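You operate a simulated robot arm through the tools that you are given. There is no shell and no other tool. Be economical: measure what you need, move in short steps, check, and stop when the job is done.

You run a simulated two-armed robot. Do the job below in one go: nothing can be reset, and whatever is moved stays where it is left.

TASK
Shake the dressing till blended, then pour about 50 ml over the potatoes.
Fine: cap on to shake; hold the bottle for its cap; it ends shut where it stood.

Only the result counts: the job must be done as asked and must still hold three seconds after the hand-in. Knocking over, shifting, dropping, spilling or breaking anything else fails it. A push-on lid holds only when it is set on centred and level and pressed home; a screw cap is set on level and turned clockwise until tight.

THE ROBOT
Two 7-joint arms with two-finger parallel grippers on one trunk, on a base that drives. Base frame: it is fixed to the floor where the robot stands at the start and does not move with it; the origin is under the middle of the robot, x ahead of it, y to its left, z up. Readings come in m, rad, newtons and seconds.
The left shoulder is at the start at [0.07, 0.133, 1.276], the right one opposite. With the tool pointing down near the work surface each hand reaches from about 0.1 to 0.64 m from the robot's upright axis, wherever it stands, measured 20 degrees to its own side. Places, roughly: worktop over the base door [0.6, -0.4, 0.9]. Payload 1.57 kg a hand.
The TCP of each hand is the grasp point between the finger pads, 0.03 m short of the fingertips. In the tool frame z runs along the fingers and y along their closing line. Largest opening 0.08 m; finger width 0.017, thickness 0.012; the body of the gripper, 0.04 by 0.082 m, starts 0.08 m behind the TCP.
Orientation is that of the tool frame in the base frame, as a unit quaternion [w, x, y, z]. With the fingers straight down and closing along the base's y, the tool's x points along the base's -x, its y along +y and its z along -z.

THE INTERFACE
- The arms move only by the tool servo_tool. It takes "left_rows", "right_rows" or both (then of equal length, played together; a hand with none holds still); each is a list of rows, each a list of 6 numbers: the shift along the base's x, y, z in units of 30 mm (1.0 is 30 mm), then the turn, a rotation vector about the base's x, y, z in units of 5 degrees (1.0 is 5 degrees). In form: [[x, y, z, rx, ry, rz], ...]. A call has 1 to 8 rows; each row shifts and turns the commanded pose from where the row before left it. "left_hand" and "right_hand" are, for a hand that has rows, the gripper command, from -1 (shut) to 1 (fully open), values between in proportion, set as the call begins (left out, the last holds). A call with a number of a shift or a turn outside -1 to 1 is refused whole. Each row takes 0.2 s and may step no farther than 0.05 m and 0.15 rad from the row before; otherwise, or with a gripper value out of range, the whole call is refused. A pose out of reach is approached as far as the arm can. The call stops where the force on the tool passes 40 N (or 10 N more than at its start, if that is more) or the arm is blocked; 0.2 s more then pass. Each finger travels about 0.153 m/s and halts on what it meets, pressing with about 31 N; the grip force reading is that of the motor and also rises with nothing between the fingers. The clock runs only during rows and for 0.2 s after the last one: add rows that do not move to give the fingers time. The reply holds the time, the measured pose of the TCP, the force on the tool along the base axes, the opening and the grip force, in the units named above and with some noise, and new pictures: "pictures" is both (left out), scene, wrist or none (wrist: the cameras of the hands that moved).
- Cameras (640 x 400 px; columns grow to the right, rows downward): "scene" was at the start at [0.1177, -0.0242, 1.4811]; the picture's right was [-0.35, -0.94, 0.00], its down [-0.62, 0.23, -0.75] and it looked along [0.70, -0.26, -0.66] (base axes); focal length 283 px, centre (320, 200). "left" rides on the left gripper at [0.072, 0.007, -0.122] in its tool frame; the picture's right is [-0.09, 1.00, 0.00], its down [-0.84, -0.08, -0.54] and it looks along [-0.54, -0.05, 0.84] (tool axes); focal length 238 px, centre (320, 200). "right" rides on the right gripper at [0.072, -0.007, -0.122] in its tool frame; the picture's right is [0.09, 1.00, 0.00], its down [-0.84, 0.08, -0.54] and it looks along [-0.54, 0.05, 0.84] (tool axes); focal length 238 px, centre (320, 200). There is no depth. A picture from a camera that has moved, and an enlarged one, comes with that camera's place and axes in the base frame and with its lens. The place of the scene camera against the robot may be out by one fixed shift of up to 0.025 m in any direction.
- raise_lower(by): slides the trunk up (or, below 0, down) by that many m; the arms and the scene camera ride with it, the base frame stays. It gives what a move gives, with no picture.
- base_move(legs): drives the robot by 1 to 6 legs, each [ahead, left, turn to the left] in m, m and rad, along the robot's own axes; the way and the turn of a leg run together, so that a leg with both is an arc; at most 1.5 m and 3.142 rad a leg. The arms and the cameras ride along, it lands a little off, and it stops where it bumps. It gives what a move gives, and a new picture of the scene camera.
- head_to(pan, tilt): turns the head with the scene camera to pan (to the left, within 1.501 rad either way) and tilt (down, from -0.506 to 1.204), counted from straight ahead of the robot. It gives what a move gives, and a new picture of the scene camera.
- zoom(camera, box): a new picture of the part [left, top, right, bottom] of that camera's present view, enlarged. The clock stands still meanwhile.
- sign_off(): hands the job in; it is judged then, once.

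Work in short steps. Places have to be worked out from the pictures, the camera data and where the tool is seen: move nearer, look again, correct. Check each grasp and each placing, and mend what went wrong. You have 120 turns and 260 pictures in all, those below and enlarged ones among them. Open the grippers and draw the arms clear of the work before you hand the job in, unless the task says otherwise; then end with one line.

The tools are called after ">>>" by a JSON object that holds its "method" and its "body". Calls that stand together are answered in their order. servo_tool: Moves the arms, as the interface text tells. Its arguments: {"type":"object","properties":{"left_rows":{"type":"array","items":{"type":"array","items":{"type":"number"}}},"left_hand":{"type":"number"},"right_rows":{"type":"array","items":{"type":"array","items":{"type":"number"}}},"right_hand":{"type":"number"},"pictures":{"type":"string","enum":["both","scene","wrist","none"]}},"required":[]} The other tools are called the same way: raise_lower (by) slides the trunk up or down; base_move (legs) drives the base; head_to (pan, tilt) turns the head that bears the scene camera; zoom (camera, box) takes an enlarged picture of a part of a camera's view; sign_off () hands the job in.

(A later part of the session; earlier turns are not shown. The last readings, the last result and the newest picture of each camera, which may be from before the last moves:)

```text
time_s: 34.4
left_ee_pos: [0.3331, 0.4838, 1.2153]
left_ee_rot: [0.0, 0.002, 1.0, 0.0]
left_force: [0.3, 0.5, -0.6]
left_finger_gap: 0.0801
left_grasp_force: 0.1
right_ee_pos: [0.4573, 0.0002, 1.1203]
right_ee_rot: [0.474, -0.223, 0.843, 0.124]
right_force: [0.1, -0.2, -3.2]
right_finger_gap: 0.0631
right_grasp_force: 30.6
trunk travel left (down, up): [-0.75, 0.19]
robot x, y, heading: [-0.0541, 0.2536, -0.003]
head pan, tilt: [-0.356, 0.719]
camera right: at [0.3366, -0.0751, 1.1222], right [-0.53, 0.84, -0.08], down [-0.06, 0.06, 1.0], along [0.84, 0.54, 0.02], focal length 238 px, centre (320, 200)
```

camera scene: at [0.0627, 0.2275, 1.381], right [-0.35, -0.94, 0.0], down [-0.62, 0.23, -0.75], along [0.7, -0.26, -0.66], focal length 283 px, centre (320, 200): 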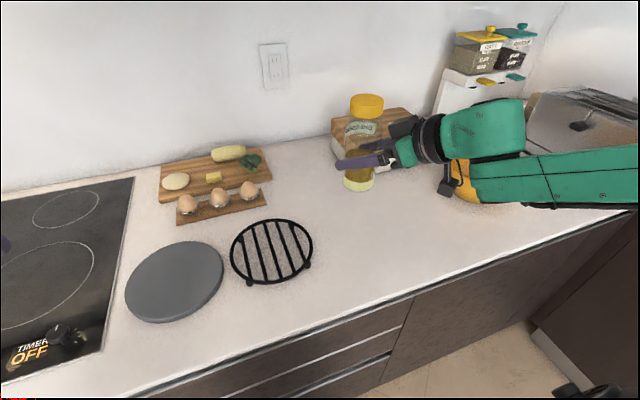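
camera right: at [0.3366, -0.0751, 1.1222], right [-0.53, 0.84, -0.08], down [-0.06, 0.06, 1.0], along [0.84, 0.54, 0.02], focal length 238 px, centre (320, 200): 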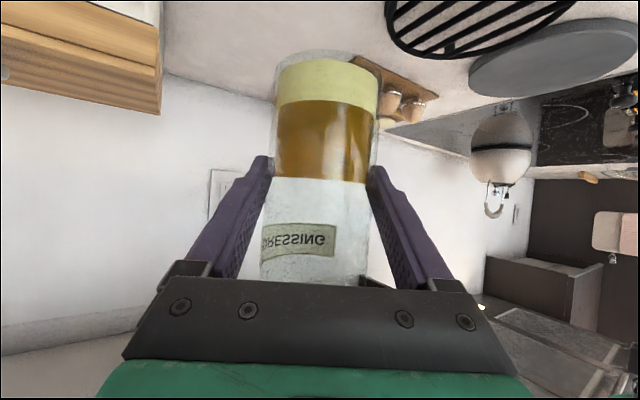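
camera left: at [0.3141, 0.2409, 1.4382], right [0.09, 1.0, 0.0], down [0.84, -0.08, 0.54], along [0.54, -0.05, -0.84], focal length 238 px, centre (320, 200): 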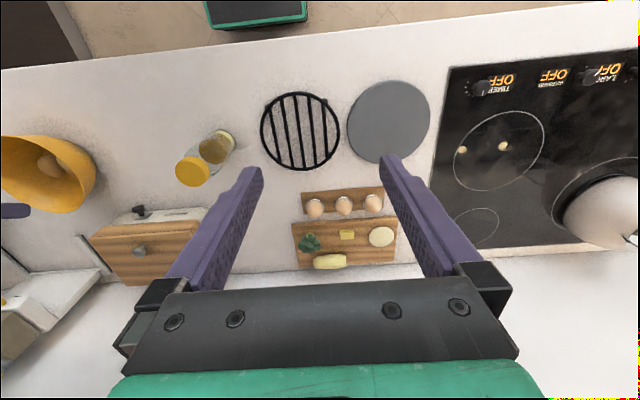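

No blend yet. Repeat the longer strokes, several calls in a row, which move the bottle more in reality.

>>> {"method": "servo_tool", "body": {"right_rows": [[-0.9, -0.9, 1, 0, 0, 0], [-0.9, -0.9, 1, 0, 0, 0], [0.9, 0.9, -1, 0, 0, 0], [0.9, 0.9, -1, 0, 0, 0], [-0.9, -0.9, 1, 0, 0, 0], [-0.9, -0.9, 1, 0, 0, 0], [0.9, 0.9, -1, 0, 0, 0], [0.9, 0.9, -1, 0, 0, 0]], "pictures": "none"}}

>>> {"method": "servo_tool", "body": {"right_rows": [[-0.9, -0.9, 1, 0, 0, 0], [-0.9, -0.9, 1, 0, 0, 0], [0.9, 0.9, -1, 0, 0, 0], [0.9, 0.9, -1, 0, 0, 0], [-0.9, -0.9, 1, 0, 0, 0], [-0.9, -0.9, 1, 0, 0, 0], [0.9, 0.9, -1, 0, 0, 0], [0.9, 0.9, -1, 0, 0, 0]], "pictures": "none"}}

>>> {"method": "servo_tool", "body": {"right_rows": [[-0.9, -0.9, 1, 0, 0, 0], [-0.9, -0.9, 1, 0, 0, 0], [0.9, 0.9, -1, 0, 0, 0], [0.9, 0.9, -1, 0, 0, 0], [-0.9, -0.9, 1, 0, 0, 0], [-0.9, -0.9, 1, 0, 0, 0], [0.9, 0.9, -1, 0, 0, 0], [0.9, 0.9, -1, 0, 0, 0]], "pictures": "wrist"}}

```text
time_s: 36.2
left_ee_pos: [0.334, 0.4845, 1.2158]
left_ee_rot: [-0.001, 0.002, 1.0, 0.001]
left_force: [-0.5, -0.4, 0.3]
left_finger_gap: 0.0797
left_grasp_force: 0.1
right_ee_pos: [0.4578, -0.0017, 1.1216]
right_ee_rot: [0.473, -0.223, 0.843, 0.123]
right_force: [0.2, 0.7, -2.9]
right_finger_gap: 0.0628
right_grasp_force: 30.9
trunk travel left (down, up): [-0.75, 0.19]
robot x, y, heading: [-0.055, 0.251, -0.001]
head pan, tilt: [-0.356, 0.719]
```

```text
time_s: 38.0
left_ee_pos: [0.3338, 0.4851, 1.2146]
left_ee_rot: [0.0, 0.002, 1.0, 0.001]
left_force: [0.2, 0.0, 0.4]
left_finger_gap: 0.0803
left_grasp_force: 0.0
right_ee_pos: [0.4572, 0.0013, 1.1193]
right_ee_rot: [0.474, -0.222, 0.843, 0.124]
right_force: [0.6, 0.8, -3.1]
right_finger_gap: 0.0626
right_grasp_force: 31.3
trunk travel left (down, up): [-0.75, 0.19]
robot x, y, heading: [-0.0573, 0.2557, -0.006]
head pan, tilt: [-0.356, 0.719]
```

```text
time_s: 39.8
left_ee_pos: [0.3333, 0.4854, 1.2149]
left_ee_rot: [0.001, 0.002, 1.0, 0.0]
left_force: [0.2, -0.3, 0.6]
left_finger_gap: 0.08
left_grasp_force: 0.0
right_ee_pos: [0.4573, 0.0013, 1.1214]
right_ee_rot: [0.473, -0.223, 0.843, 0.124]
right_force: [0.6, -0.2, -2.9]
right_finger_gap: 0.0629
right_grasp_force: 30.8
trunk travel left (down, up): [-0.75, 0.19]
robot x, y, heading: [-0.0532, 0.2552, -0.006]
head pan, tilt: [-0.356, 0.719]
camera right: at [0.3371, -0.074, 1.1233], right [-0.53, 0.84, -0.08], down [-0.06, 0.06, 1.0], along [0.84, 0.54, 0.02], focal length 238 px, centre (320, 200)
```

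right: 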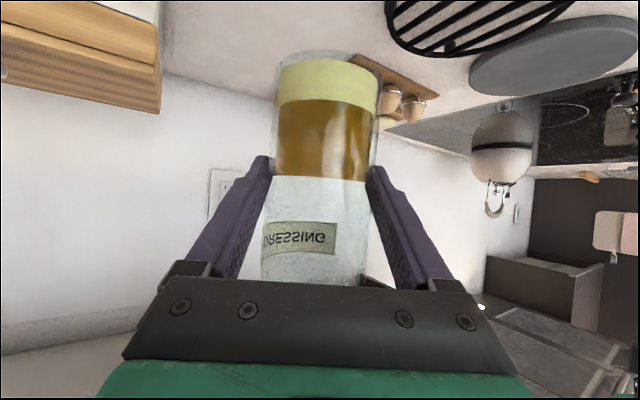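

Upright shaking isn't blending it. I'll tip the capped bottle ~45° away (toward a more natural wrist pose) and shake along its own axis.

>>> {"method": "servo_tool", "body": {"right_rows": [[-0.4, -0.3, 0.3, -0.577, 1, 0], [-0.4, -0.3, 0.3, -0.577, 1, 0], [-0.4, -0.3, 0.3, -0.577, 1, 0], [-0.4, -0.3, 0.3, -0.577, 1, 0], [-0.4, -0.3, 0.3, -0.577, 1, 0], [-0.4, -0.3, 0.3, -0.577, 1, 0], [-0.4, -0.3, 0.3, -0.577, 1, 0], [-0.4, -0.3, 0.3, -0.577, 1, 0]], "pictures": "both"}}

>>> {"method": "servo_tool", "body": {"right_rows": [[1, 0.6, 1, 0, 0, 0], [1, 0.6, 1, 0, 0, 0], [-1, -0.6, -1, 0, 0, 0], [-1, -0.6, -1, 0, 0, 0], [1, 0.6, 1, 0, 0, 0], [1, 0.6, 1, 0, 0, 0], [-1, -0.6, -1, 0, 0, 0], [-1, -0.6, -1, 0, 0, 0]], "pictures": "wrist"}}

```text
time_s: 41.6
left_ee_pos: [0.3316, 0.4862, 1.2157]
left_ee_rot: [0.001, 0.003, 1.0, 0.001]
left_force: [0.3, 0.3, 0.7]
left_finger_gap: 0.0799
left_grasp_force: 0.0
right_ee_pos: [0.3606, -0.0707, 1.192]
right_ee_rot: [0.105, -0.257, 0.96, 0.025]
right_force: [0.2, 0.7, -2.9]
right_finger_gap: 0.0627
right_grasp_force: 30.9
trunk travel left (down, up): [-0.75, 0.19]
robot x, y, heading: [-0.0578, 0.2555, -0.005]
head pan, tilt: [-0.356, 0.719]
camera scene: at [0.0624, 0.2281, 1.381], right [-0.35, -0.94, 0.0], down [-0.62, 0.23, -0.75], along [0.7, -0.26, -0.66], focal length 283 px, centre (320, 200)
camera right: at [0.2785, -0.1244, 1.296], right [-0.57, 0.82, -0.03], down [0.57, 0.42, 0.71], along [0.59, 0.39, -0.71], focal length 238 px, centre (320, 200)
```

scene: 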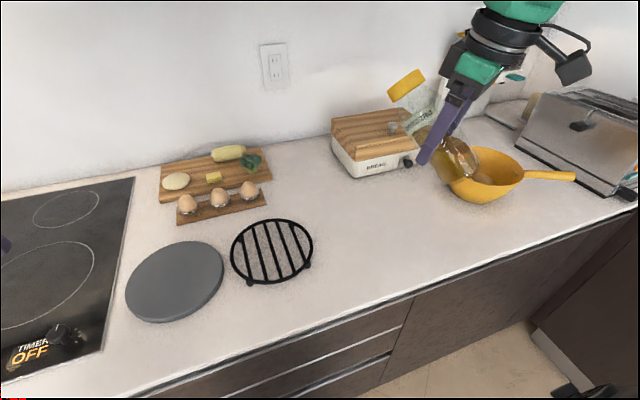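
right: 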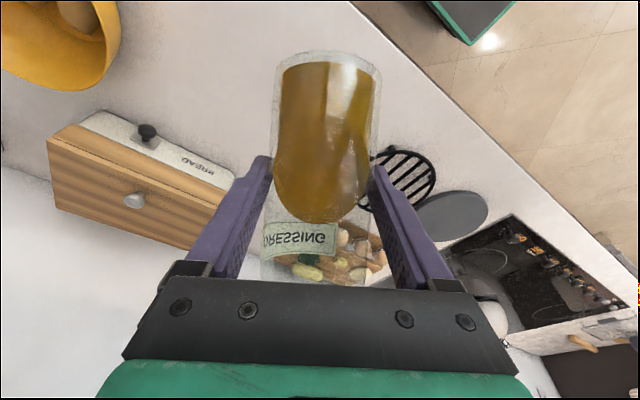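

```text
time_s: 43.4
left_ee_pos: [0.3288, 0.4839, 1.2176]
left_ee_rot: [0.003, 0.002, 1.0, 0.002]
left_force: [-0.2, -0.3, 0.8]
left_finger_gap: 0.0799
left_grasp_force: 0.1
right_ee_pos: [0.3564, -0.0715, 1.1934]
right_ee_rot: [0.107, -0.256, 0.96, 0.025]
right_force: [-1.1, 0.3, -3.1]
right_finger_gap: 0.063
right_grasp_force: 31.0
trunk travel left (down, up): [-0.75, 0.19]
robot x, y, heading: [-0.0557, 0.2557, -0.003]
head pan, tilt: [-0.356, 0.719]
camera right: at [0.275, -0.1247, 1.2975], right [-0.57, 0.82, -0.03], down [0.56, 0.42, 0.71], along [0.59, 0.39, -0.7], focal length 238 px, centre (320, 200)
```

right: 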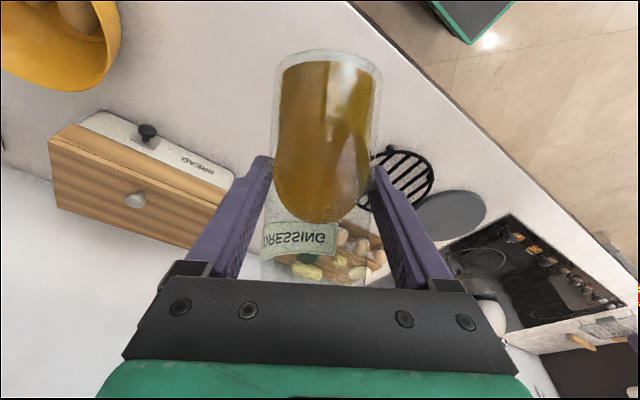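

The liquid follows gravity. Shake on along the bottle's axis, then view the layers from the head camera.

>>> {"method": "servo_tool", "body": {"right_rows": [[1, 0.6, 1, 0, 0, 0], [-1, -0.6, -1, 0, 0, 0], [1, 0.6, 1, 0, 0, 0], [-1, -0.6, -1, 0, 0, 0], [1, 0.6, 1, 0, 0, 0], [-1, -0.6, -1, 0, 0, 0], [1, 0.6, 1, 0, 0, 0], [-1, -0.6, -1, 0, 0, 0]], "pictures": "none"}}

>>> {"method": "servo_tool", "body": {"right_rows": [[1, 0.6, 1, 0, 0, 0], [-1, -0.6, -1, 0, 0, 0], [1, 0.6, 1, 0, 0, 0], [-1, -0.6, -1, 0, 0, 0], [1, 0.6, 1, 0, 0, 0], [-1, -0.6, -1, 0, 0, 0], [1, 0.6, 1, 0, 0, 0], [-1, -0.6, -1, 0, 0, 0]], "pictures": "none"}}

>>> {"method": "zoom", "body": {"camera": "scene", "box": [370, 60, 530, 200]}}

```text
time_s: 45.2
left_ee_pos: [0.3294, 0.4848, 1.2167]
left_ee_rot: [0.001, 0.002, 1.0, 0.002]
left_force: [-0.3, -0.1, -0.8]
left_finger_gap: 0.0801
left_grasp_force: 0.1
right_ee_pos: [0.3576, -0.0724, 1.1913]
right_ee_rot: [0.107, -0.256, 0.961, 0.025]
right_force: [-1.8, 0.2, -3.4]
right_finger_gap: 0.0628
right_grasp_force: 31.0
trunk travel left (down, up): [-0.75, 0.19]
robot x, y, heading: [-0.0556, 0.254, -0.002]
head pan, tilt: [-0.356, 0.719]
```

```text
time_s: 47.0
left_ee_pos: [0.3317, 0.4835, 1.2167]
left_ee_rot: [0.002, 0.002, 1.0, 0.002]
left_force: [-0.6, 0.0, 0.1]
left_finger_gap: 0.0799
left_grasp_force: 0.1
right_ee_pos: [0.3591, -0.0715, 1.1934]
right_ee_rot: [0.107, -0.255, 0.961, 0.025]
right_force: [-1.0, 0.4, -2.9]
right_finger_gap: 0.0631
right_grasp_force: 30.7
trunk travel left (down, up): [-0.75, 0.19]
robot x, y, heading: [-0.0545, 0.2512, -0.002]
head pan, tilt: [-0.356, 0.719]
```

```text
2.86 times, centred on (450, 130) of scene
camera zoom: at [0.0608, 0.2264, 1.3812], right [-0.35, -0.94, 0.0], down [-0.62, 0.23, -0.75], along [0.7, -0.26, -0.66], focal length 808 px, centre (-51, 400)
```

zoom: 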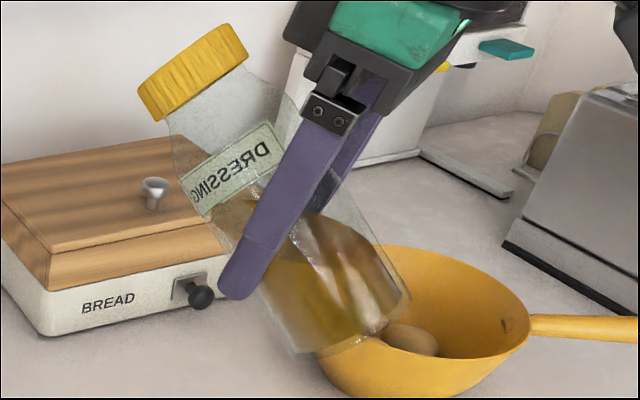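

No clear pale layer shows now; I return the bottle to upright to check for blending.

>>> {"method": "servo_tool", "body": {"right_rows": [[0.3, 0, 0, 0.577, -1, 0], [0.3, 0, 0, 0.577, -1, 0], [0.3, 0, 0, 0.577, -1, 0], [0.3, 0, 0, 0.577, -1, 0], [0.3, 0, 0, 0.577, -1, 0], [0.3, 0, 0, 0.577, -1, 0], [0.3, 0, 0, 0.577, -1, 0], [0.3, 0, 0, 0.577, -1, 0]], "pictures": "both"}}

```text
time_s: 48.8
left_ee_pos: [0.3315, 0.4851, 1.2164]
left_ee_rot: [0.001, 0.002, 1.0, 0.001]
left_force: [0.4, -0.7, 0.1]
left_finger_gap: 0.0799
left_grasp_force: 0.1
right_ee_pos: [0.4346, -0.0716, 1.1936]
right_ee_rot: [0.474, -0.223, 0.842, 0.124]
right_force: [0.4, -0.1, -3.2]
right_finger_gap: 0.063
right_grasp_force: 31.3
trunk travel left (down, up): [-0.75, 0.19]
robot x, y, heading: [-0.055, 0.2509, -0.006]
head pan, tilt: [-0.356, 0.719]
camera scene: at [0.0624, 0.227, 1.381], right [-0.35, -0.94, 0.0], down [-0.62, 0.23, -0.75], along [0.7, -0.26, -0.66], focal length 283 px, centre (320, 200)
camera right: at [0.312, -0.147, 1.1948], right [-0.53, 0.84, -0.08], down [-0.07, 0.06, 1.0], along [0.84, 0.54, 0.03], focal length 238 px, centre (320, 200)
```

scene: 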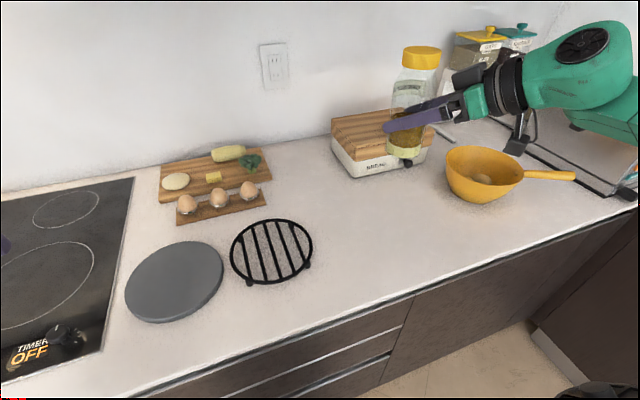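
right: 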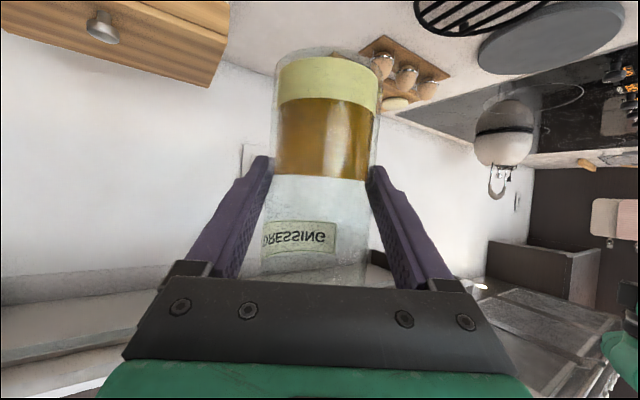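

Still layered by look. Let me zoom in to compare the layer colours with the start, in case progress is gradual.

>>> {"method": "zoom", "body": {"camera": "right", "box": [240, 40, 400, 200]}}

```text
2.50 times, centred on (320, 120) of right
camera zoom: at [0.312, -0.147, 1.1948], right [-0.53, 0.84, -0.08], down [-0.07, 0.06, 1.0], along [0.84, 0.54, 0.03], focal length 596 px, centre (320, 400)
```

zoom: 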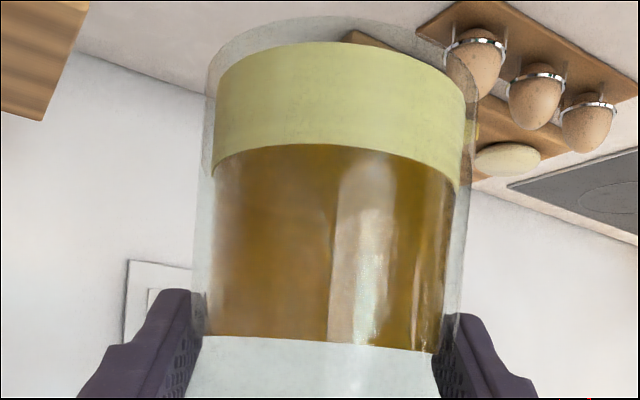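

Clean two layers still. I'll add strong rocking (rotation) to the strokes.

>>> {"method": "servo_tool", "body": {"right_rows": [[-0.94, -0.94, 0.94, 1, -1, 0.5], [0.94, 0.94, -0.94, -1, 1, -0.5], [-0.94, -0.94, 0.94, 1, -1, 0.5], [0.94, 0.94, -0.94, -1, 1, -0.5], [-0.94, -0.94, 0.94, 1, -1, 0.5], [0.94, 0.94, -0.94, -1, 1, -0.5], [-0.94, -0.94, 0.94, 1, -1, 0.5], [0.94, 0.94, -0.94, -1, 1, -0.5]], "pictures": "wrist"}}

>>> {"method": "servo_tool", "body": {"right_rows": [[-0.9, -0.9, 1, 0, 0, 0], [-0.9, -0.9, 1, 0, 0, 0], [-0.9, -0.9, 1, 0, 0, 0], [-0.9, -0.9, 1, 0, 0, 0], [0.9, 0.9, -1, 0, 0, 0], [0.9, 0.9, -1, 0, 0, 0], [0.9, 0.9, -1, 0, 0, 0], [0.9, 0.9, -1, 0, 0, 0]], "pictures": "wrist"}}

```text
time_s: 50.6
left_ee_pos: [0.3332, 0.487, 1.2133]
left_ee_rot: [0.001, 0.001, 1.0, 0.0]
left_force: [0.9, -0.1, -0.4]
left_finger_gap: 0.0799
left_grasp_force: 0.1
right_ee_pos: [0.4348, -0.0708, 1.192]
right_ee_rot: [0.473, -0.223, 0.843, 0.123]
right_force: [-0.8, 1.1, -2.9]
right_finger_gap: 0.063
right_grasp_force: 30.5
trunk travel left (down, up): [-0.75, 0.19]
robot x, y, heading: [-0.0558, 0.2499, -0.007]
head pan, tilt: [-0.356, 0.719]
camera right: at [0.3128, -0.1467, 1.1942], right [-0.53, 0.84, -0.08], down [-0.06, 0.06, 1.0], along [0.84, 0.54, 0.02], focal length 238 px, centre (320, 200)
```

right: 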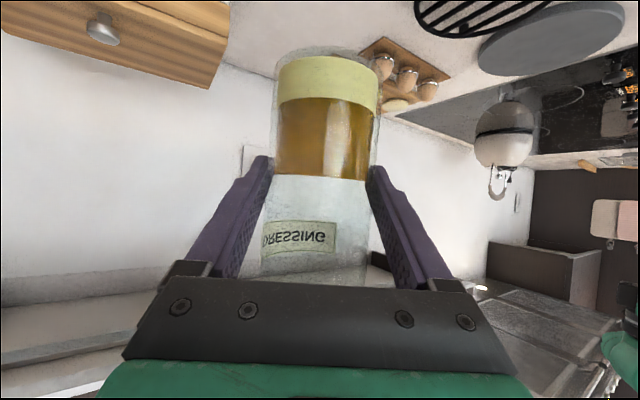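

```text
time_s: 52.4
left_ee_pos: [0.3347, 0.4864, 1.2144]
left_ee_rot: [0.0, 0.002, 1.0, 0.001]
left_force: [-0.2, 0.0, -0.1]
left_finger_gap: 0.08
left_grasp_force: 0.0
right_ee_pos: [0.4341, -0.0702, 1.1935]
right_ee_rot: [0.474, -0.222, 0.843, 0.123]
right_force: [-0.3, -0.8, -3.8]
right_finger_gap: 0.063
right_grasp_force: 31.2
trunk travel left (down, up): [-0.75, 0.19]
robot x, y, heading: [-0.0574, 0.2509, -0.004]
head pan, tilt: [-0.356, 0.719]
camera right: at [0.3125, -0.1463, 1.1962], right [-0.53, 0.84, -0.08], down [-0.06, 0.06, 1.0], along [0.84, 0.54, 0.02], focal length 238 px, centre (320, 200)
```

right: 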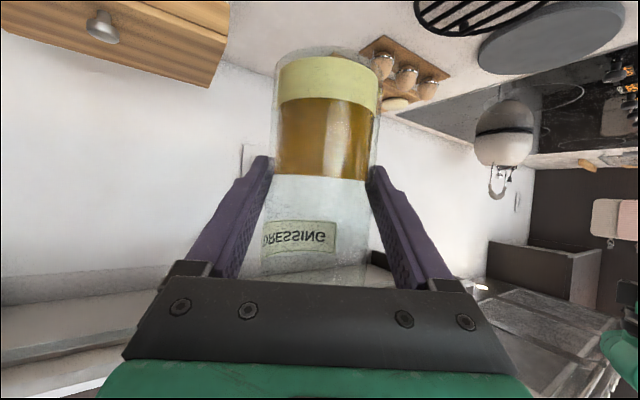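

Still no effect, so I try turning the bottle well over (rolling about the tool axis, mouth to the right), two calls.

>>> {"method": "servo_tool", "body": {"right_rows": [[0, 0, 0.2, 1, 0.564, -0.695], [0, 0, 0.2, 1, 0.564, -0.695], [0, 0, 0.2, 1, 0.564, -0.695], [0, 0, 0.2, 1, 0.564, -0.695], [0, 0, 0.2, 1, 0.564, -0.695], [0, 0, 0.2, 1, 0.564, -0.695], [0, 0, 0.2, 1, 0.564, -0.695], [0, 0, 0.2, 1, 0.564, -0.695]], "pictures": "none"}}

>>> {"method": "servo_tool", "body": {"right_rows": [[0, 0, 0, 1, 0.564, -0.695], [0, 0, 0, 1, 0.564, -0.695], [0, 0, 0, 1, 0.564, -0.695], [0, 0, 0, 1, 0.564, -0.695], [0, 0, 0, 1, 0.564, -0.695], [0, 0, 0, 1, 0.564, -0.695], [0, 0, 0, 1, 0.564, -0.695], [0, 0, 0, 1, 0.564, -0.695]], "pictures": "both"}}

```text
time_s: 54.2
left_ee_pos: [0.3323, 0.4853, 1.2153]
left_ee_rot: [0.001, 0.002, 1.0, 0.0]
left_force: [-0.3, 0.7, 1.0]
left_finger_gap: 0.0799
left_grasp_force: 0.1
right_ee_pos: [0.4334, -0.071, 1.2414]
right_ee_rot: [0.367, 0.182, 0.852, 0.325]
right_force: [-0.2, 0.1, -3.4]
right_finger_gap: 0.063
right_grasp_force: 31.1
trunk travel left (down, up): [-0.75, 0.19]
robot x, y, heading: [-0.0573, 0.2551, -0.0]
head pan, tilt: [-0.356, 0.719]
```

```text
time_s: 56.0
left_ee_pos: [0.3339, 0.4855, 1.2152]
left_ee_rot: [0.001, 0.001, 1.0, 0.001]
left_force: [0.3, 0.1, 0.2]
left_finger_gap: 0.0802
left_grasp_force: 0.0
right_ee_pos: [0.4444, -0.0864, 1.153]
right_ee_rot: [0.183, 0.544, 0.678, 0.458]
right_force: [-0.2, -0.3, -3.6]
right_finger_gap: 0.0631
right_grasp_force: 31.1
right hand out of reach, approached as far as the arm can: row 4, 5, 6, 7, 8
trunk travel left (down, up): [-0.75, 0.19]
robot x, y, heading: [-0.0563, 0.2517, 0.003]
head pan, tilt: [-0.356, 0.719]
camera scene: at [0.0629, 0.2275, 1.381], right [-0.35, -0.94, 0.0], down [-0.62, 0.23, -0.75], along [0.7, -0.26, -0.66], focal length 283 px, centre (320, 200)
camera right: at [0.3237, -0.072, 1.2285], right [0.54, 0.07, 0.84], down [-0.08, -0.99, 0.13], along [0.84, -0.14, -0.53], focal length 238 px, centre (320, 200)
```

scene: 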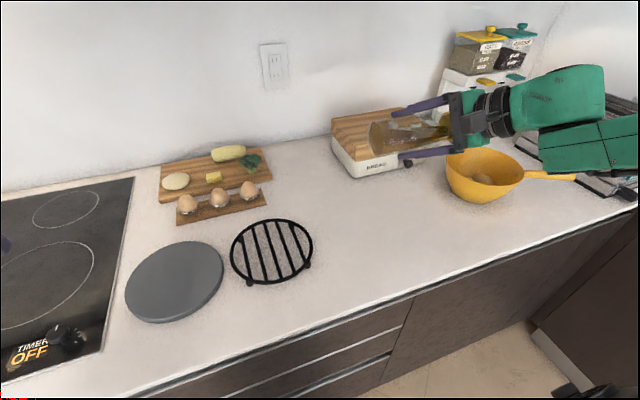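
right: 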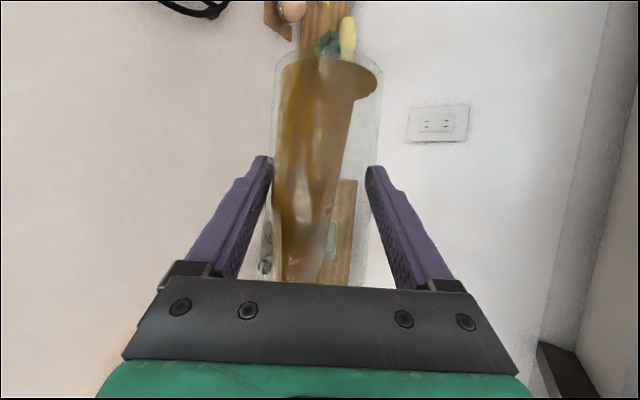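

The bottle lies nearly horizontal; zoom to see the layers.

>>> {"method": "zoom", "body": {"camera": "right", "box": [240, 40, 420, 290]}}

>>> {"method": "zoom", "body": {"camera": "scene", "box": [350, 80, 510, 180]}}

```text
1.60 times, centred on (330, 165) of right
camera zoom: at [0.3237, -0.072, 1.2285], right [0.54, 0.07, 0.84], down [-0.08, -0.99, 0.13], along [0.84, -0.14, -0.53], focal length 381 px, centre (304, 256)
```

zoom: 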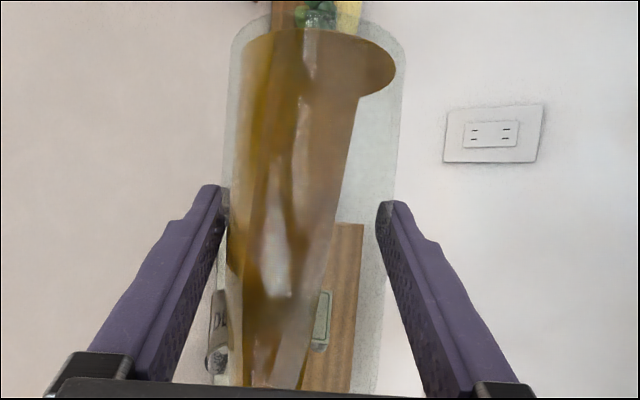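

```text
4.00 times, centred on (430, 130) of scene
camera zoom: at [0.0629, 0.2275, 1.381], right [-0.35, -0.94, 0.0], down [-0.62, 0.23, -0.75], along [0.7, -0.26, -0.66], focal length 1132 px, centre (-120, 480)
```

zoom: 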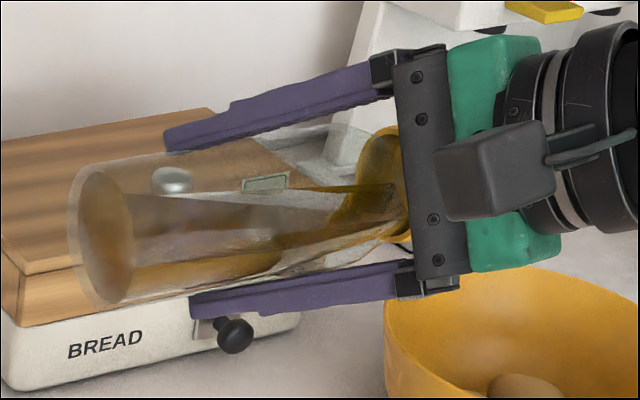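

Rendered as one colour when tilted. I'll rock it back upright and check.

>>> {"method": "servo_tool", "body": {"right_rows": [[0, 0, 0.3, -1, -0.564, 0.695], [0, 0, 0.3, -1, -0.564, 0.695], [0, 0, 0.3, -1, -0.564, 0.695], [0, 0, 0.3, -1, -0.564, 0.695], [0, 0, 0, -1, -0.564, 0.695], [0, 0, 0, -1, -0.564, 0.695], [0, 0, 0, -1, -0.564, 0.695], [0, 0, 0, -1, -0.564, 0.695]], "pictures": "none"}}

>>> {"method": "servo_tool", "body": {"right_rows": [[0, 0, 0, -1, -0.564, 0.695], [0, 0, 0, -1, -0.564, 0.695], [0, 0, 0, -1, -0.564, 0.695], [0, 0, 0, 0, 0, 0]], "pictures": "wrist"}}

```text
time_s: 57.8
left_ee_pos: [0.3315, 0.4859, 1.2153]
left_ee_rot: [0.001, 0.001, 1.0, 0.001]
left_force: [0.4, 0.5, 0.4]
left_finger_gap: 0.0801
left_grasp_force: 0.2
right_ee_pos: [0.4441, -0.0856, 1.1903]
right_ee_rot: [0.368, 0.18, 0.853, 0.325]
right_force: [-0.3, 0.1, -2.6]
right_finger_gap: 0.0629
right_grasp_force: 30.6
trunk travel left (down, up): [-0.75, 0.19]
robot x, y, heading: [-0.0552, 0.253, -0.001]
head pan, tilt: [-0.356, 0.719]
```

```text
time_s: 58.8
left_ee_pos: [0.3321, 0.4869, 1.2158]
left_ee_rot: [0.002, 0.002, 1.0, 0.001]
left_force: [0.6, -0.1, -0.2]
left_finger_gap: 0.08
left_grasp_force: 0.0
right_ee_pos: [0.4429, -0.0871, 1.1902]
right_ee_rot: [0.418, 0.029, 0.871, 0.256]
right_force: [0.7, 0.3, -2.5]
right_finger_gap: 0.0632
right_grasp_force: 30.8
trunk travel left (down, up): [-0.75, 0.19]
robot x, y, heading: [-0.0545, 0.2494, 0.0]
head pan, tilt: [-0.356, 0.719]
camera right: at [0.3063, -0.1241, 1.1988], right [-0.22, 0.89, 0.4], down [0.13, -0.38, 0.92], along [0.97, 0.25, -0.03], focal length 238 px, centre (320, 200)
```

right: 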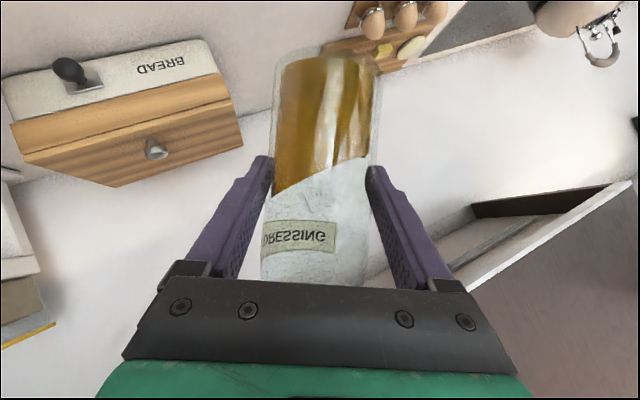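

Finish rolling back upright, then try strokes with rotation phased to add to the bottle's speed.

>>> {"method": "servo_tool", "body": {"right_rows": [[0, 0, 0, -1, -0.564, 0.695], [0, 0, 0, -1, -0.564, 0.695], [0, 0, 0, -1, -0.564, 0.695], [0, 0, 0, -1, -0.564, 0.695], [0, 0, 0, -1, -0.564, 0.695], [0, 0, 0, 0, 0, 0]], "pictures": "none"}}

>>> {"method": "servo_tool", "body": {"right_rows": [[-0.96, -0.96, 0.96, -1, 1, 0], [-0.96, -0.96, 0.96, -1, 1, 0], [0.96, 0.96, -0.96, 1, -1, 0], [0.96, 0.96, -0.96, 1, -1, 0], [-0.96, -0.96, 0.96, -1, 1, 0], [-0.96, -0.96, 0.96, -1, 1, 0], [0.96, 0.96, -0.96, 1, -1, 0], [0.96, 0.96, -0.96, 1, -1, 0]], "pictures": "none"}}

>>> {"method": "servo_tool", "body": {"right_rows": [[-0.96, -0.96, 0.96, -1, 1, 0], [-0.96, -0.96, 0.96, -1, 1, 0], [0.96, 0.96, -0.96, 1, -1, 0], [0.96, 0.96, -0.96, 1, -1, 0], [-0.96, -0.96, 0.96, -1, 1, 0], [-0.96, -0.96, 0.96, -1, 1, 0], [0.96, 0.96, -0.96, 1, -1, 0], [0.96, 0.96, -0.96, 1, -1, 0]], "pictures": "wrist"}}

```text
time_s: 60.2
left_ee_pos: [0.3315, 0.4852, 1.2157]
left_ee_rot: [0.001, 0.001, 1.0, 0.001]
left_force: [0.1, 0.4, -0.7]
left_finger_gap: 0.08
left_grasp_force: 0.1
right_ee_pos: [0.4433, -0.0852, 1.1896]
right_ee_rot: [0.474, -0.224, 0.842, 0.124]
right_force: [-0.1, 0.1, -2.7]
right_finger_gap: 0.0628
right_grasp_force: 30.9
trunk travel left (down, up): [-0.75, 0.19]
robot x, y, heading: [-0.0552, 0.2554, -0.003]
head pan, tilt: [-0.356, 0.719]
```

```text
time_s: 62.0
left_ee_pos: [0.334, 0.484, 1.2153]
left_ee_rot: [0.001, 0.002, 1.0, 0.0]
left_force: [0.3, 0.5, 0.2]
left_finger_gap: 0.0801
left_grasp_force: 0.0
right_ee_pos: [0.445, -0.0881, 1.1927]
right_ee_rot: [0.474, -0.223, 0.843, 0.124]
right_force: [-0.6, -0.1, -2.9]
right_finger_gap: 0.0628
right_grasp_force: 30.8
trunk travel left (down, up): [-0.75, 0.19]
robot x, y, heading: [-0.053, 0.2498, -0.007]
head pan, tilt: [-0.356, 0.719]
```

```text
time_s: 63.8
left_ee_pos: [0.3337, 0.4845, 1.2149]
left_ee_rot: [0.0, 0.002, 1.0, 0.001]
left_force: [0.4, 0.4, 0.5]
left_finger_gap: 0.0798
left_grasp_force: 0.2
right_ee_pos: [0.4468, -0.085, 1.1889]
right_ee_rot: [0.474, -0.223, 0.842, 0.124]
right_force: [0.1, -0.2, -3.7]
right_finger_gap: 0.0629
right_grasp_force: 30.5
trunk travel left (down, up): [-0.75, 0.19]
robot x, y, heading: [-0.0603, 0.2525, -0.004]
head pan, tilt: [-0.356, 0.719]
camera right: at [0.3266, -0.1605, 1.1909], right [-0.53, 0.84, -0.08], down [-0.06, 0.06, 1.0], along [0.84, 0.54, 0.02], focal length 238 px, centre (320, 200)
```

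right: 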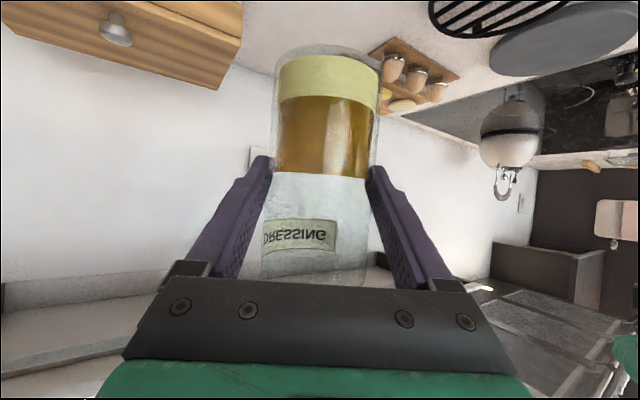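

Compare the colour once more up close.

>>> {"method": "zoom", "body": {"camera": "right", "box": [240, 40, 400, 200]}}

```text
2.50 times, centred on (320, 120) of right
camera zoom: at [0.3266, -0.1605, 1.1909], right [-0.53, 0.84, -0.08], down [-0.06, 0.06, 1.0], along [0.84, 0.54, 0.02], focal length 596 px, centre (320, 400)
```

zoom: 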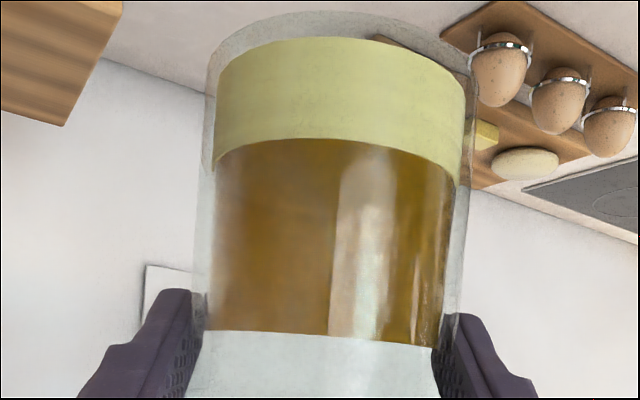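

No change. Next trial: much longer strokes (4 rows, 0.2 m) with swing, repeated.

>>> {"method": "servo_tool", "body": {"right_rows": [[-0.96, -0.96, 0.96, -1, 1, 0], [-0.96, -0.96, 0.96, -1, 1, 0], [-0.96, -0.96, 0.96, -1, 1, 0], [-0.96, -0.96, 0.96, -1, 1, 0], [0.96, 0.96, -0.96, 1, -1, 0], [0.96, 0.96, -0.96, 1, -1, 0], [0.96, 0.96, -0.96, 1, -1, 0], [0.96, 0.96, -0.96, 1, -1, 0]], "pictures": "none"}}

>>> {"method": "servo_tool", "body": {"right_rows": [[-0.96, -0.96, 0.96, -1, 1, 0], [-0.96, -0.96, 0.96, -1, 1, 0], [-0.96, -0.96, 0.96, -1, 1, 0], [-0.96, -0.96, 0.96, -1, 1, 0], [0.96, 0.96, -0.96, 1, -1, 0], [0.96, 0.96, -0.96, 1, -1, 0], [0.96, 0.96, -0.96, 1, -1, 0], [0.96, 0.96, -0.96, 1, -1, 0]], "pictures": "none"}}

>>> {"method": "servo_tool", "body": {"right_rows": [[-0.96, -0.96, 0.96, -1, 1, 0], [-0.96, -0.96, 0.96, -1, 1, 0], [-0.96, -0.96, 0.96, -1, 1, 0], [-0.96, -0.96, 0.96, -1, 1, 0], [0.96, 0.96, -0.96, 1, -1, 0], [0.96, 0.96, -0.96, 1, -1, 0], [0.96, 0.96, -0.96, 1, -1, 0], [0.96, 0.96, -0.96, 1, -1, 0]], "pictures": "wrist"}}

```text
time_s: 65.6
left_ee_pos: [0.3345, 0.4848, 1.2147]
left_ee_rot: [0.0, 0.002, 1.0, 0.002]
left_force: [0.7, -0.2, -1.0]
left_finger_gap: 0.08
left_grasp_force: 0.0
right_ee_pos: [0.4453, -0.0861, 1.19]
right_ee_rot: [0.475, -0.223, 0.842, 0.124]
right_force: [0.3, 0.7, -3.6]
right_finger_gap: 0.0629
right_grasp_force: 30.7
trunk travel left (down, up): [-0.75, 0.19]
robot x, y, heading: [-0.0613, 0.2486, -0.009]
head pan, tilt: [-0.356, 0.719]
```

```text
time_s: 67.4
left_ee_pos: [0.3336, 0.4859, 1.2153]
left_ee_rot: [0.0, 0.002, 1.0, 0.001]
left_force: [1.2, -0.3, 0.3]
left_finger_gap: 0.08
left_grasp_force: 0.1
right_ee_pos: [0.4457, -0.0834, 1.1888]
right_ee_rot: [0.474, -0.222, 0.843, 0.124]
right_force: [-0.6, 0.7, -4.3]
right_finger_gap: 0.0627
right_grasp_force: 31.3
trunk travel left (down, up): [-0.75, 0.19]
robot x, y, heading: [-0.0551, 0.25, -0.001]
head pan, tilt: [-0.356, 0.719]
```

```text
time_s: 69.2
left_ee_pos: [0.3328, 0.4851, 1.2152]
left_ee_rot: [0.0, 0.002, 1.0, 0.0]
left_force: [0.4, 0.0, 0.1]
left_finger_gap: 0.08
left_grasp_force: 0.0
right_ee_pos: [0.4474, -0.0847, 1.1878]
right_ee_rot: [0.474, -0.222, 0.843, 0.124]
right_force: [0.0, 0.3, -3.5]
right_finger_gap: 0.0631
right_grasp_force: 31.1
trunk travel left (down, up): [-0.75, 0.19]
robot x, y, heading: [-0.054, 0.2513, 0.001]
head pan, tilt: [-0.356, 0.719]
camera right: at [0.3268, -0.1606, 1.1892], right [-0.53, 0.84, -0.08], down [-0.06, 0.05, 1.0], along [0.84, 0.54, 0.02], focal length 238 px, centre (320, 200)
```

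right: 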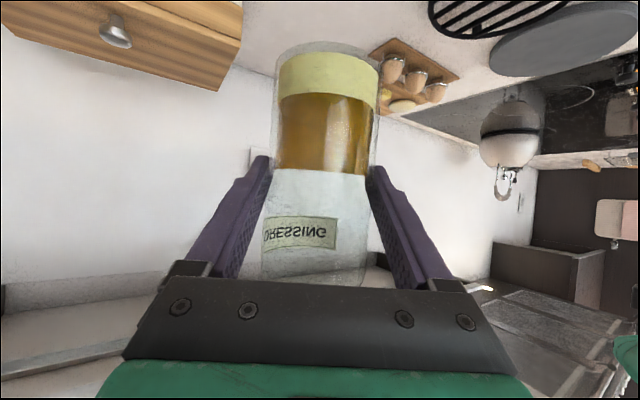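

Sliding strokes don't mix it, so I'll try real inversion. Rolling the other way (mouth left) should have far more wrist range.

>>> {"method": "servo_tool", "body": {"right_rows": [[0, 0, 0, -1, -0.564, 0.695], [0, 0, 0, -1, -0.564, 0.695], [0, 0, 0, -1, -0.564, 0.695], [0, 0, 0, -1, -0.564, 0.695], [0, 0, 0, -1, -0.564, 0.695], [0, 0, 0, -1, -0.564, 0.695], [0, 0, 0, -1, -0.564, 0.695], [0, 0, 0, -1, -0.564, 0.695]], "pictures": "none"}}

>>> {"method": "servo_tool", "body": {"right_rows": [[0, 0, 0, -1, -0.564, 0.695], [0, 0, 0, -1, -0.564, 0.695], [0, 0, 0, -1, -0.564, 0.695], [0, 0, 0, -1, -0.564, 0.695], [0, 0, 0, -1, -0.564, 0.695], [0, 0, 0, -1, -0.564, 0.695], [0, 0, 0, -1, -0.564, 0.695], [0, 0, 0, -1, -0.564, 0.695]], "pictures": "both"}}

```text
time_s: 71.0
left_ee_pos: [0.3321, 0.485, 1.215]
left_ee_rot: [0.001, 0.002, 1.0, 0.001]
left_force: [-0.3, 0.8, -0.6]
left_finger_gap: 0.0799
left_grasp_force: 0.1
right_ee_pos: [0.4452, -0.0872, 1.1907]
right_ee_rot: [0.479, -0.579, 0.651, -0.106]
right_force: [-0.8, -0.7, -3.2]
right_finger_gap: 0.0627
right_grasp_force: 30.9
trunk travel left (down, up): [-0.75, 0.19]
robot x, y, heading: [-0.0606, 0.2496, 0.002]
head pan, tilt: [-0.356, 0.719]
```

```text
time_s: 72.8
left_ee_pos: [0.3312, 0.4856, 1.2153]
left_ee_rot: [0.0, 0.002, 1.0, 0.001]
left_force: [-0.6, 0.0, -0.1]
left_finger_gap: 0.08
left_grasp_force: 0.0
right_ee_pos: [0.4435, -0.0855, 1.1901]
right_ee_rot: [-0.38, 0.811, -0.32, 0.31]
right_force: [0.8, 0.3, -2.9]
right_finger_gap: 0.063
right_grasp_force: 31.1
trunk travel left (down, up): [-0.75, 0.19]
robot x, y, heading: [-0.0577, 0.2526, -0.005]
head pan, tilt: [-0.356, 0.719]
camera scene: at [0.0623, 0.2277, 1.381], right [-0.35, -0.94, 0.0], down [-0.62, 0.23, -0.75], along [0.7, -0.26, -0.66], focal length 283 px, centre (320, 200)
camera right: at [0.3974, -0.1876, 1.2769], right [-0.22, -0.57, -0.79], down [-0.93, 0.36, 0.0], along [0.29, 0.73, -0.62], focal length 238 px, centre (320, 200)
```

scene: 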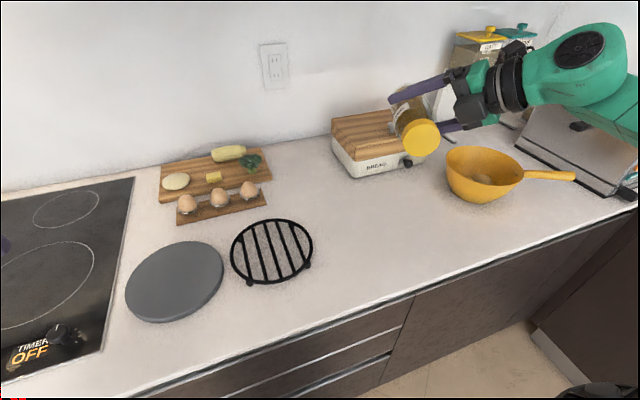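
right: 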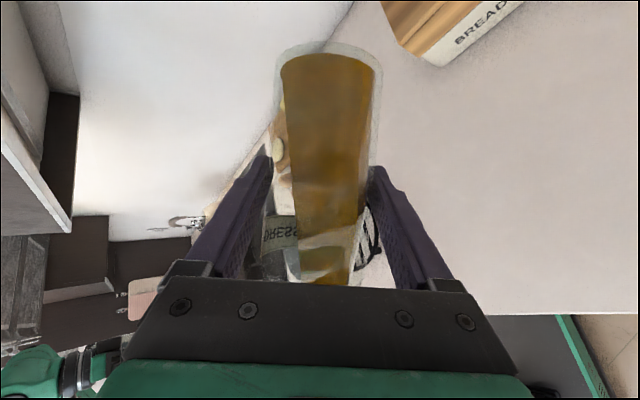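

Roll works exactly on the spot. Continue to ~160° (inverted), then shake inverted.

>>> {"method": "servo_tool", "body": {"right_rows": [[0, 0, 0, -1, -0.564, 0.695], [0, 0, 0, -1, -0.564, 0.695], [0, 0, 0, -1, -0.564, 0.695], [0, 0, 0, -1, -0.564, 0.695], [0, 0, 0, -1, -0.564, 0.695], [0, 0, 0, -1, -0.564, 0.695], [0, 0, 0, -1, -0.564, 0.695], [0, 0, 0, -1, -0.564, 0.695]], "pictures": "none"}}

>>> {"method": "servo_tool", "body": {"right_rows": [[-0.96, -0.96, 0.96, 0, 0, 0], [-0.96, -0.96, 0.96, 0, 0, 0], [0.96, 0.96, -0.96, 0, 0, 0], [0.96, 0.96, -0.96, 0, 0, 0], [-0.96, -0.96, 0.96, 0, 0, 0], [-0.96, -0.96, 0.96, 0, 0, 0], [0.96, 0.96, -0.96, 0, 0, 0], [0.96, 0.96, -0.96, 0, 0, 0]], "pictures": "both"}}

```text
time_s: 74.6
left_ee_pos: [0.3324, 0.4852, 1.2158]
left_ee_rot: [0.002, 0.002, 1.0, 0.001]
left_force: [-0.2, 0.8, 0.0]
left_finger_gap: 0.0801
left_grasp_force: 0.0
right_ee_pos: [0.4438, -0.0867, 1.1902]
right_ee_rot: [-0.201, 0.867, 0.082, 0.449]
right_force: [-0.6, 0.4, -3.2]
right_finger_gap: 0.063
right_grasp_force: 31.5
trunk travel left (down, up): [-0.75, 0.19]
robot x, y, heading: [-0.06, 0.2519, -0.004]
head pan, tilt: [-0.356, 0.719]
```

```text
time_s: 76.4
left_ee_pos: [0.333, 0.4856, 1.215]
left_ee_rot: [0.001, 0.002, 1.0, 0.001]
left_force: [0.3, -0.1, -0.4]
left_finger_gap: 0.0802
left_grasp_force: 0.1
right_ee_pos: [0.4446, -0.0853, 1.1872]
right_ee_rot: [-0.201, 0.868, 0.08, 0.448]
right_force: [1.1, 0.6, -2.6]
right_finger_gap: 0.0629
right_grasp_force: 31.1
trunk travel left (down, up): [-0.75, 0.19]
robot x, y, heading: [-0.0563, 0.2529, -0.004]
head pan, tilt: [-0.356, 0.719]
camera scene: at [0.0645, 0.2282, 1.3809], right [-0.35, -0.94, 0.0], down [-0.62, 0.23, -0.75], along [0.7, -0.26, -0.66], focal length 283 px, centre (320, 200)
camera right: at [0.3928, -0.1336, 1.3109], right [0.37, -0.91, -0.2], down [-0.87, -0.26, -0.42], along [0.33, 0.33, -0.89], focal length 238 px, centre (320, 200)
```

scene: 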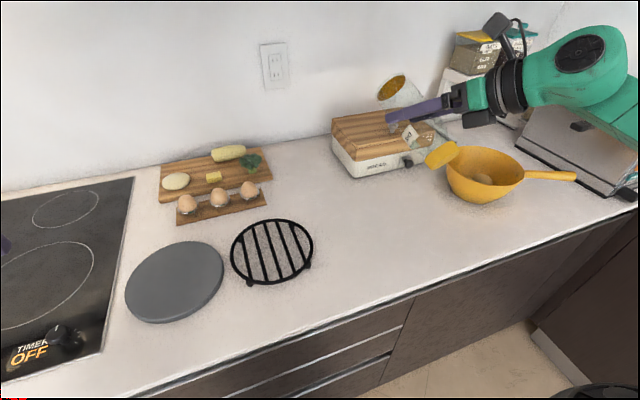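
right: 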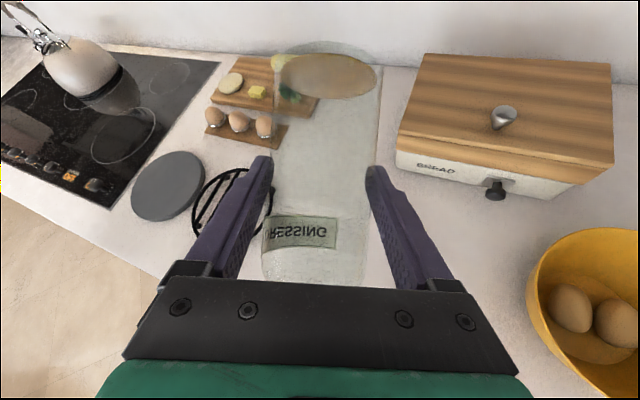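

Inverted without problems. Roll back upright while shaking, then check the layers.

>>> {"method": "servo_tool", "body": {"right_rows": [[-0.9, -0.9, 0.9, 1, 0.564, -0.695], [0.9, 0.9, -0.9, 1, 0.564, -0.695], [-0.9, -0.9, 0.9, 1, 0.564, -0.695], [0.9, 0.9, -0.9, 1, 0.564, -0.695], [-0.9, -0.9, 0.9, 1, 0.564, -0.695], [0.9, 0.9, -0.9, 1, 0.564, -0.695], [-0.9, -0.9, 0.9, 1, 0.564, -0.695], [0.9, 0.9, -0.9, 1, 0.564, -0.695]], "pictures": "none"}}

>>> {"method": "servo_tool", "body": {"right_rows": [[-0.9, -0.9, 0.9, 1, 0.564, -0.695], [0.9, 0.9, -0.9, 1, 0.564, -0.695], [-0.9, -0.9, 0.9, 1, 0.564, -0.695], [0.9, 0.9, -0.9, 1, 0.564, -0.695], [-0.9, -0.9, 0.9, 1, 0.564, -0.695], [0.9, 0.9, -0.9, 1, 0.564, -0.695], [-0.9, -0.9, 0.9, 1, 0.564, -0.695], [0.9, 0.9, -0.9, 1, 0.564, -0.695]], "pictures": "none"}}

>>> {"method": "servo_tool", "body": {"right_rows": [[0, 0, 0, 1, 0.564, -0.695], [0, 0, 0, 1, 0.564, -0.695], [0, 0, 0, 1, 0.564, -0.695], [0, 0, 0, 1, 0.564, -0.695], [0, 0, 0, 1, 0.564, -0.695], [0, 0, 0, 1, 0.564, -0.695], [0, 0, 0, 1, 0.564, -0.695], [0, 0, 0, 1, 0.564, -0.695]], "pictures": "wrist"}}

```text
time_s: 78.2
left_ee_pos: [0.3325, 0.4856, 1.2151]
left_ee_rot: [0.002, 0.001, 1.0, 0.0]
left_force: [0.7, -0.8, -0.7]
left_finger_gap: 0.08
left_grasp_force: 0.1
right_ee_pos: [0.4477, -0.0878, 1.1912]
right_ee_rot: [-0.381, 0.81, -0.321, 0.31]
right_force: [0.0, 0.3, -3.9]
right_finger_gap: 0.0631
right_grasp_force: 30.6
trunk travel left (down, up): [-0.75, 0.19]
robot x, y, heading: [-0.0585, 0.2518, -0.001]
head pan, tilt: [-0.356, 0.719]
```

```text
time_s: 80.0
left_ee_pos: [0.3342, 0.4854, 1.2139]
left_ee_rot: [0.001, 0.001, 1.0, 0.001]
left_force: [1.2, 0.3, 0.1]
left_finger_gap: 0.0797
left_grasp_force: 0.0
right_ee_pos: [0.4445, -0.0837, 1.1913]
right_ee_rot: [0.478, -0.579, 0.652, -0.104]
right_force: [1.7, -0.6, -2.2]
right_finger_gap: 0.0629
right_grasp_force: 30.9
trunk travel left (down, up): [-0.75, 0.19]
robot x, y, heading: [-0.0569, 0.2536, -0.003]
head pan, tilt: [-0.356, 0.719]
```

```text
time_s: 81.8
left_ee_pos: [0.3316, 0.4862, 1.2151]
left_ee_rot: [0.001, 0.002, 1.0, 0.001]
left_force: [-0.1, 0.0, 0.3]
left_finger_gap: 0.0802
left_grasp_force: 0.1
right_ee_pos: [0.4446, -0.0858, 1.1894]
right_ee_rot: [0.474, -0.222, 0.843, 0.124]
right_force: [0.4, -0.5, -2.1]
right_finger_gap: 0.0627
right_grasp_force: 30.9
trunk travel left (down, up): [-0.75, 0.19]
robot x, y, heading: [-0.0521, 0.2528, -0.004]
head pan, tilt: [-0.356, 0.719]
camera right: at [0.3231, -0.1609, 1.1919], right [-0.53, 0.84, -0.08], down [-0.06, 0.05, 1.0], along [0.84, 0.53, 0.02], focal length 238 px, centre (320, 200)
```

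right: 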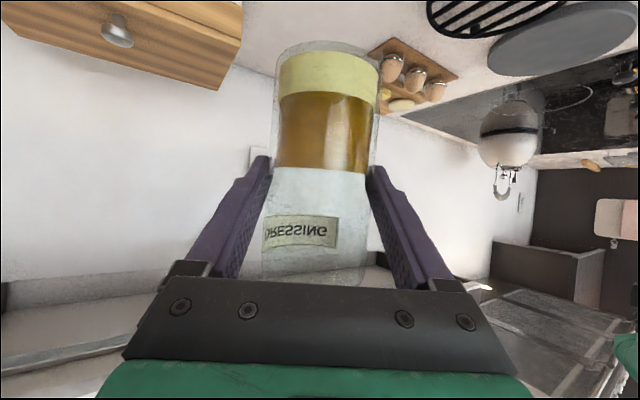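

Not blended yet. Zoom to compare liquid height and layers against earlier zooms.

>>> {"method": "zoom", "body": {"camera": "right", "box": [240, 40, 400, 200]}}

```text
2.50 times, centred on (320, 120) of right
camera zoom: at [0.3231, -0.1609, 1.1919], right [-0.53, 0.84, -0.08], down [-0.06, 0.05, 1.0], along [0.84, 0.53, 0.02], focal length 596 px, centre (320, 400)
```

zoom: 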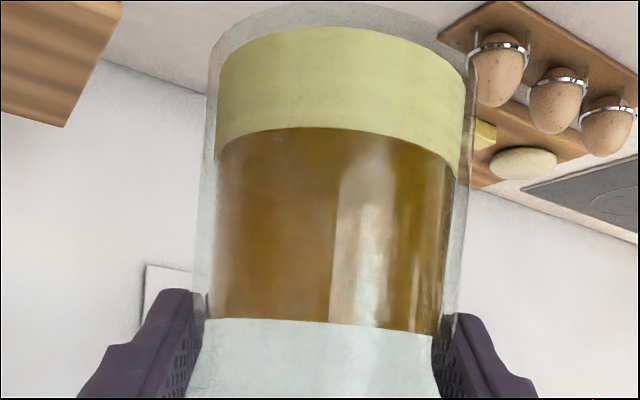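

No loss and no mixing. The arm's rows cap out near 0.25 m/s; turning the base with the arm out can move the bottle faster, so I back off a little and swing the base to and fro, well clear of everything.

>>> {"method": "base_move", "body": {"legs": [[-0.15, 0, 0], [0, 0, 0.3], [0, 0, -0.3], [0, 0, 0.3], [0, 0, -0.3]]}}

>>> {"method": "zoom", "body": {"camera": "right", "box": [240, 40, 400, 200]}}

```text
time_s: 87.1
left_ee_pos: [0.1831, 0.4848, 1.2162]
left_ee_rot: [0.0, 0.004, 1.0, 0.0]
left_force: [0.4, 0.2, -0.4]
left_finger_gap: 0.08
left_grasp_force: 0.1
right_ee_pos: [0.2946, -0.0868, 1.1896]
right_ee_rot: [0.475, -0.222, 0.843, 0.122]
right_force: [0.4, -0.4, -1.9]
right_finger_gap: 0.0628
right_grasp_force: 31.2
trunk travel left (down, up): [-0.75, 0.19]
robot x, y, heading: [-0.2093, 0.2578, -0.006]
head pan, tilt: [-0.356, 0.719]
camera scene: at [-0.0878, 0.2282, 1.381], right [-0.35, -0.94, 0.0], down [-0.62, 0.23, -0.75], along [0.7, -0.27, -0.66], focal length 283 px, centre (320, 200)
```

scene: 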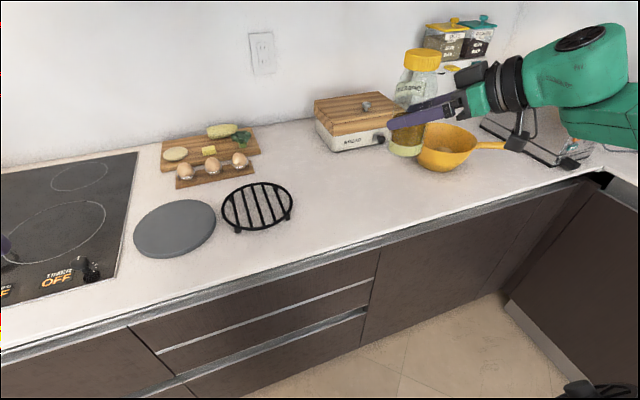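

```text
2.50 times, centred on (320, 120) of right
camera zoom: at [0.1717, -0.1619, 1.192], right [-0.53, 0.84, -0.08], down [-0.06, 0.06, 1.0], along [0.85, 0.53, 0.02], focal length 596 px, centre (320, 400)
```

zoom: 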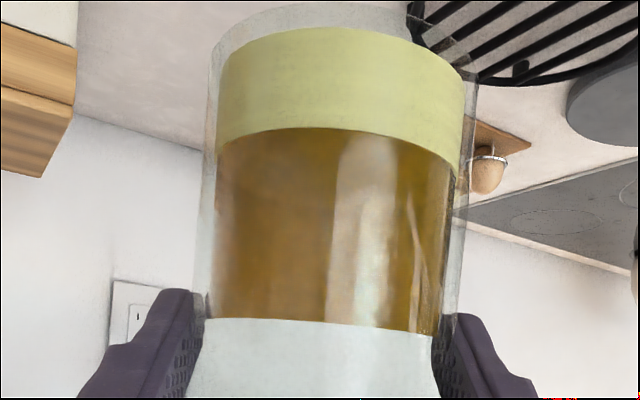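

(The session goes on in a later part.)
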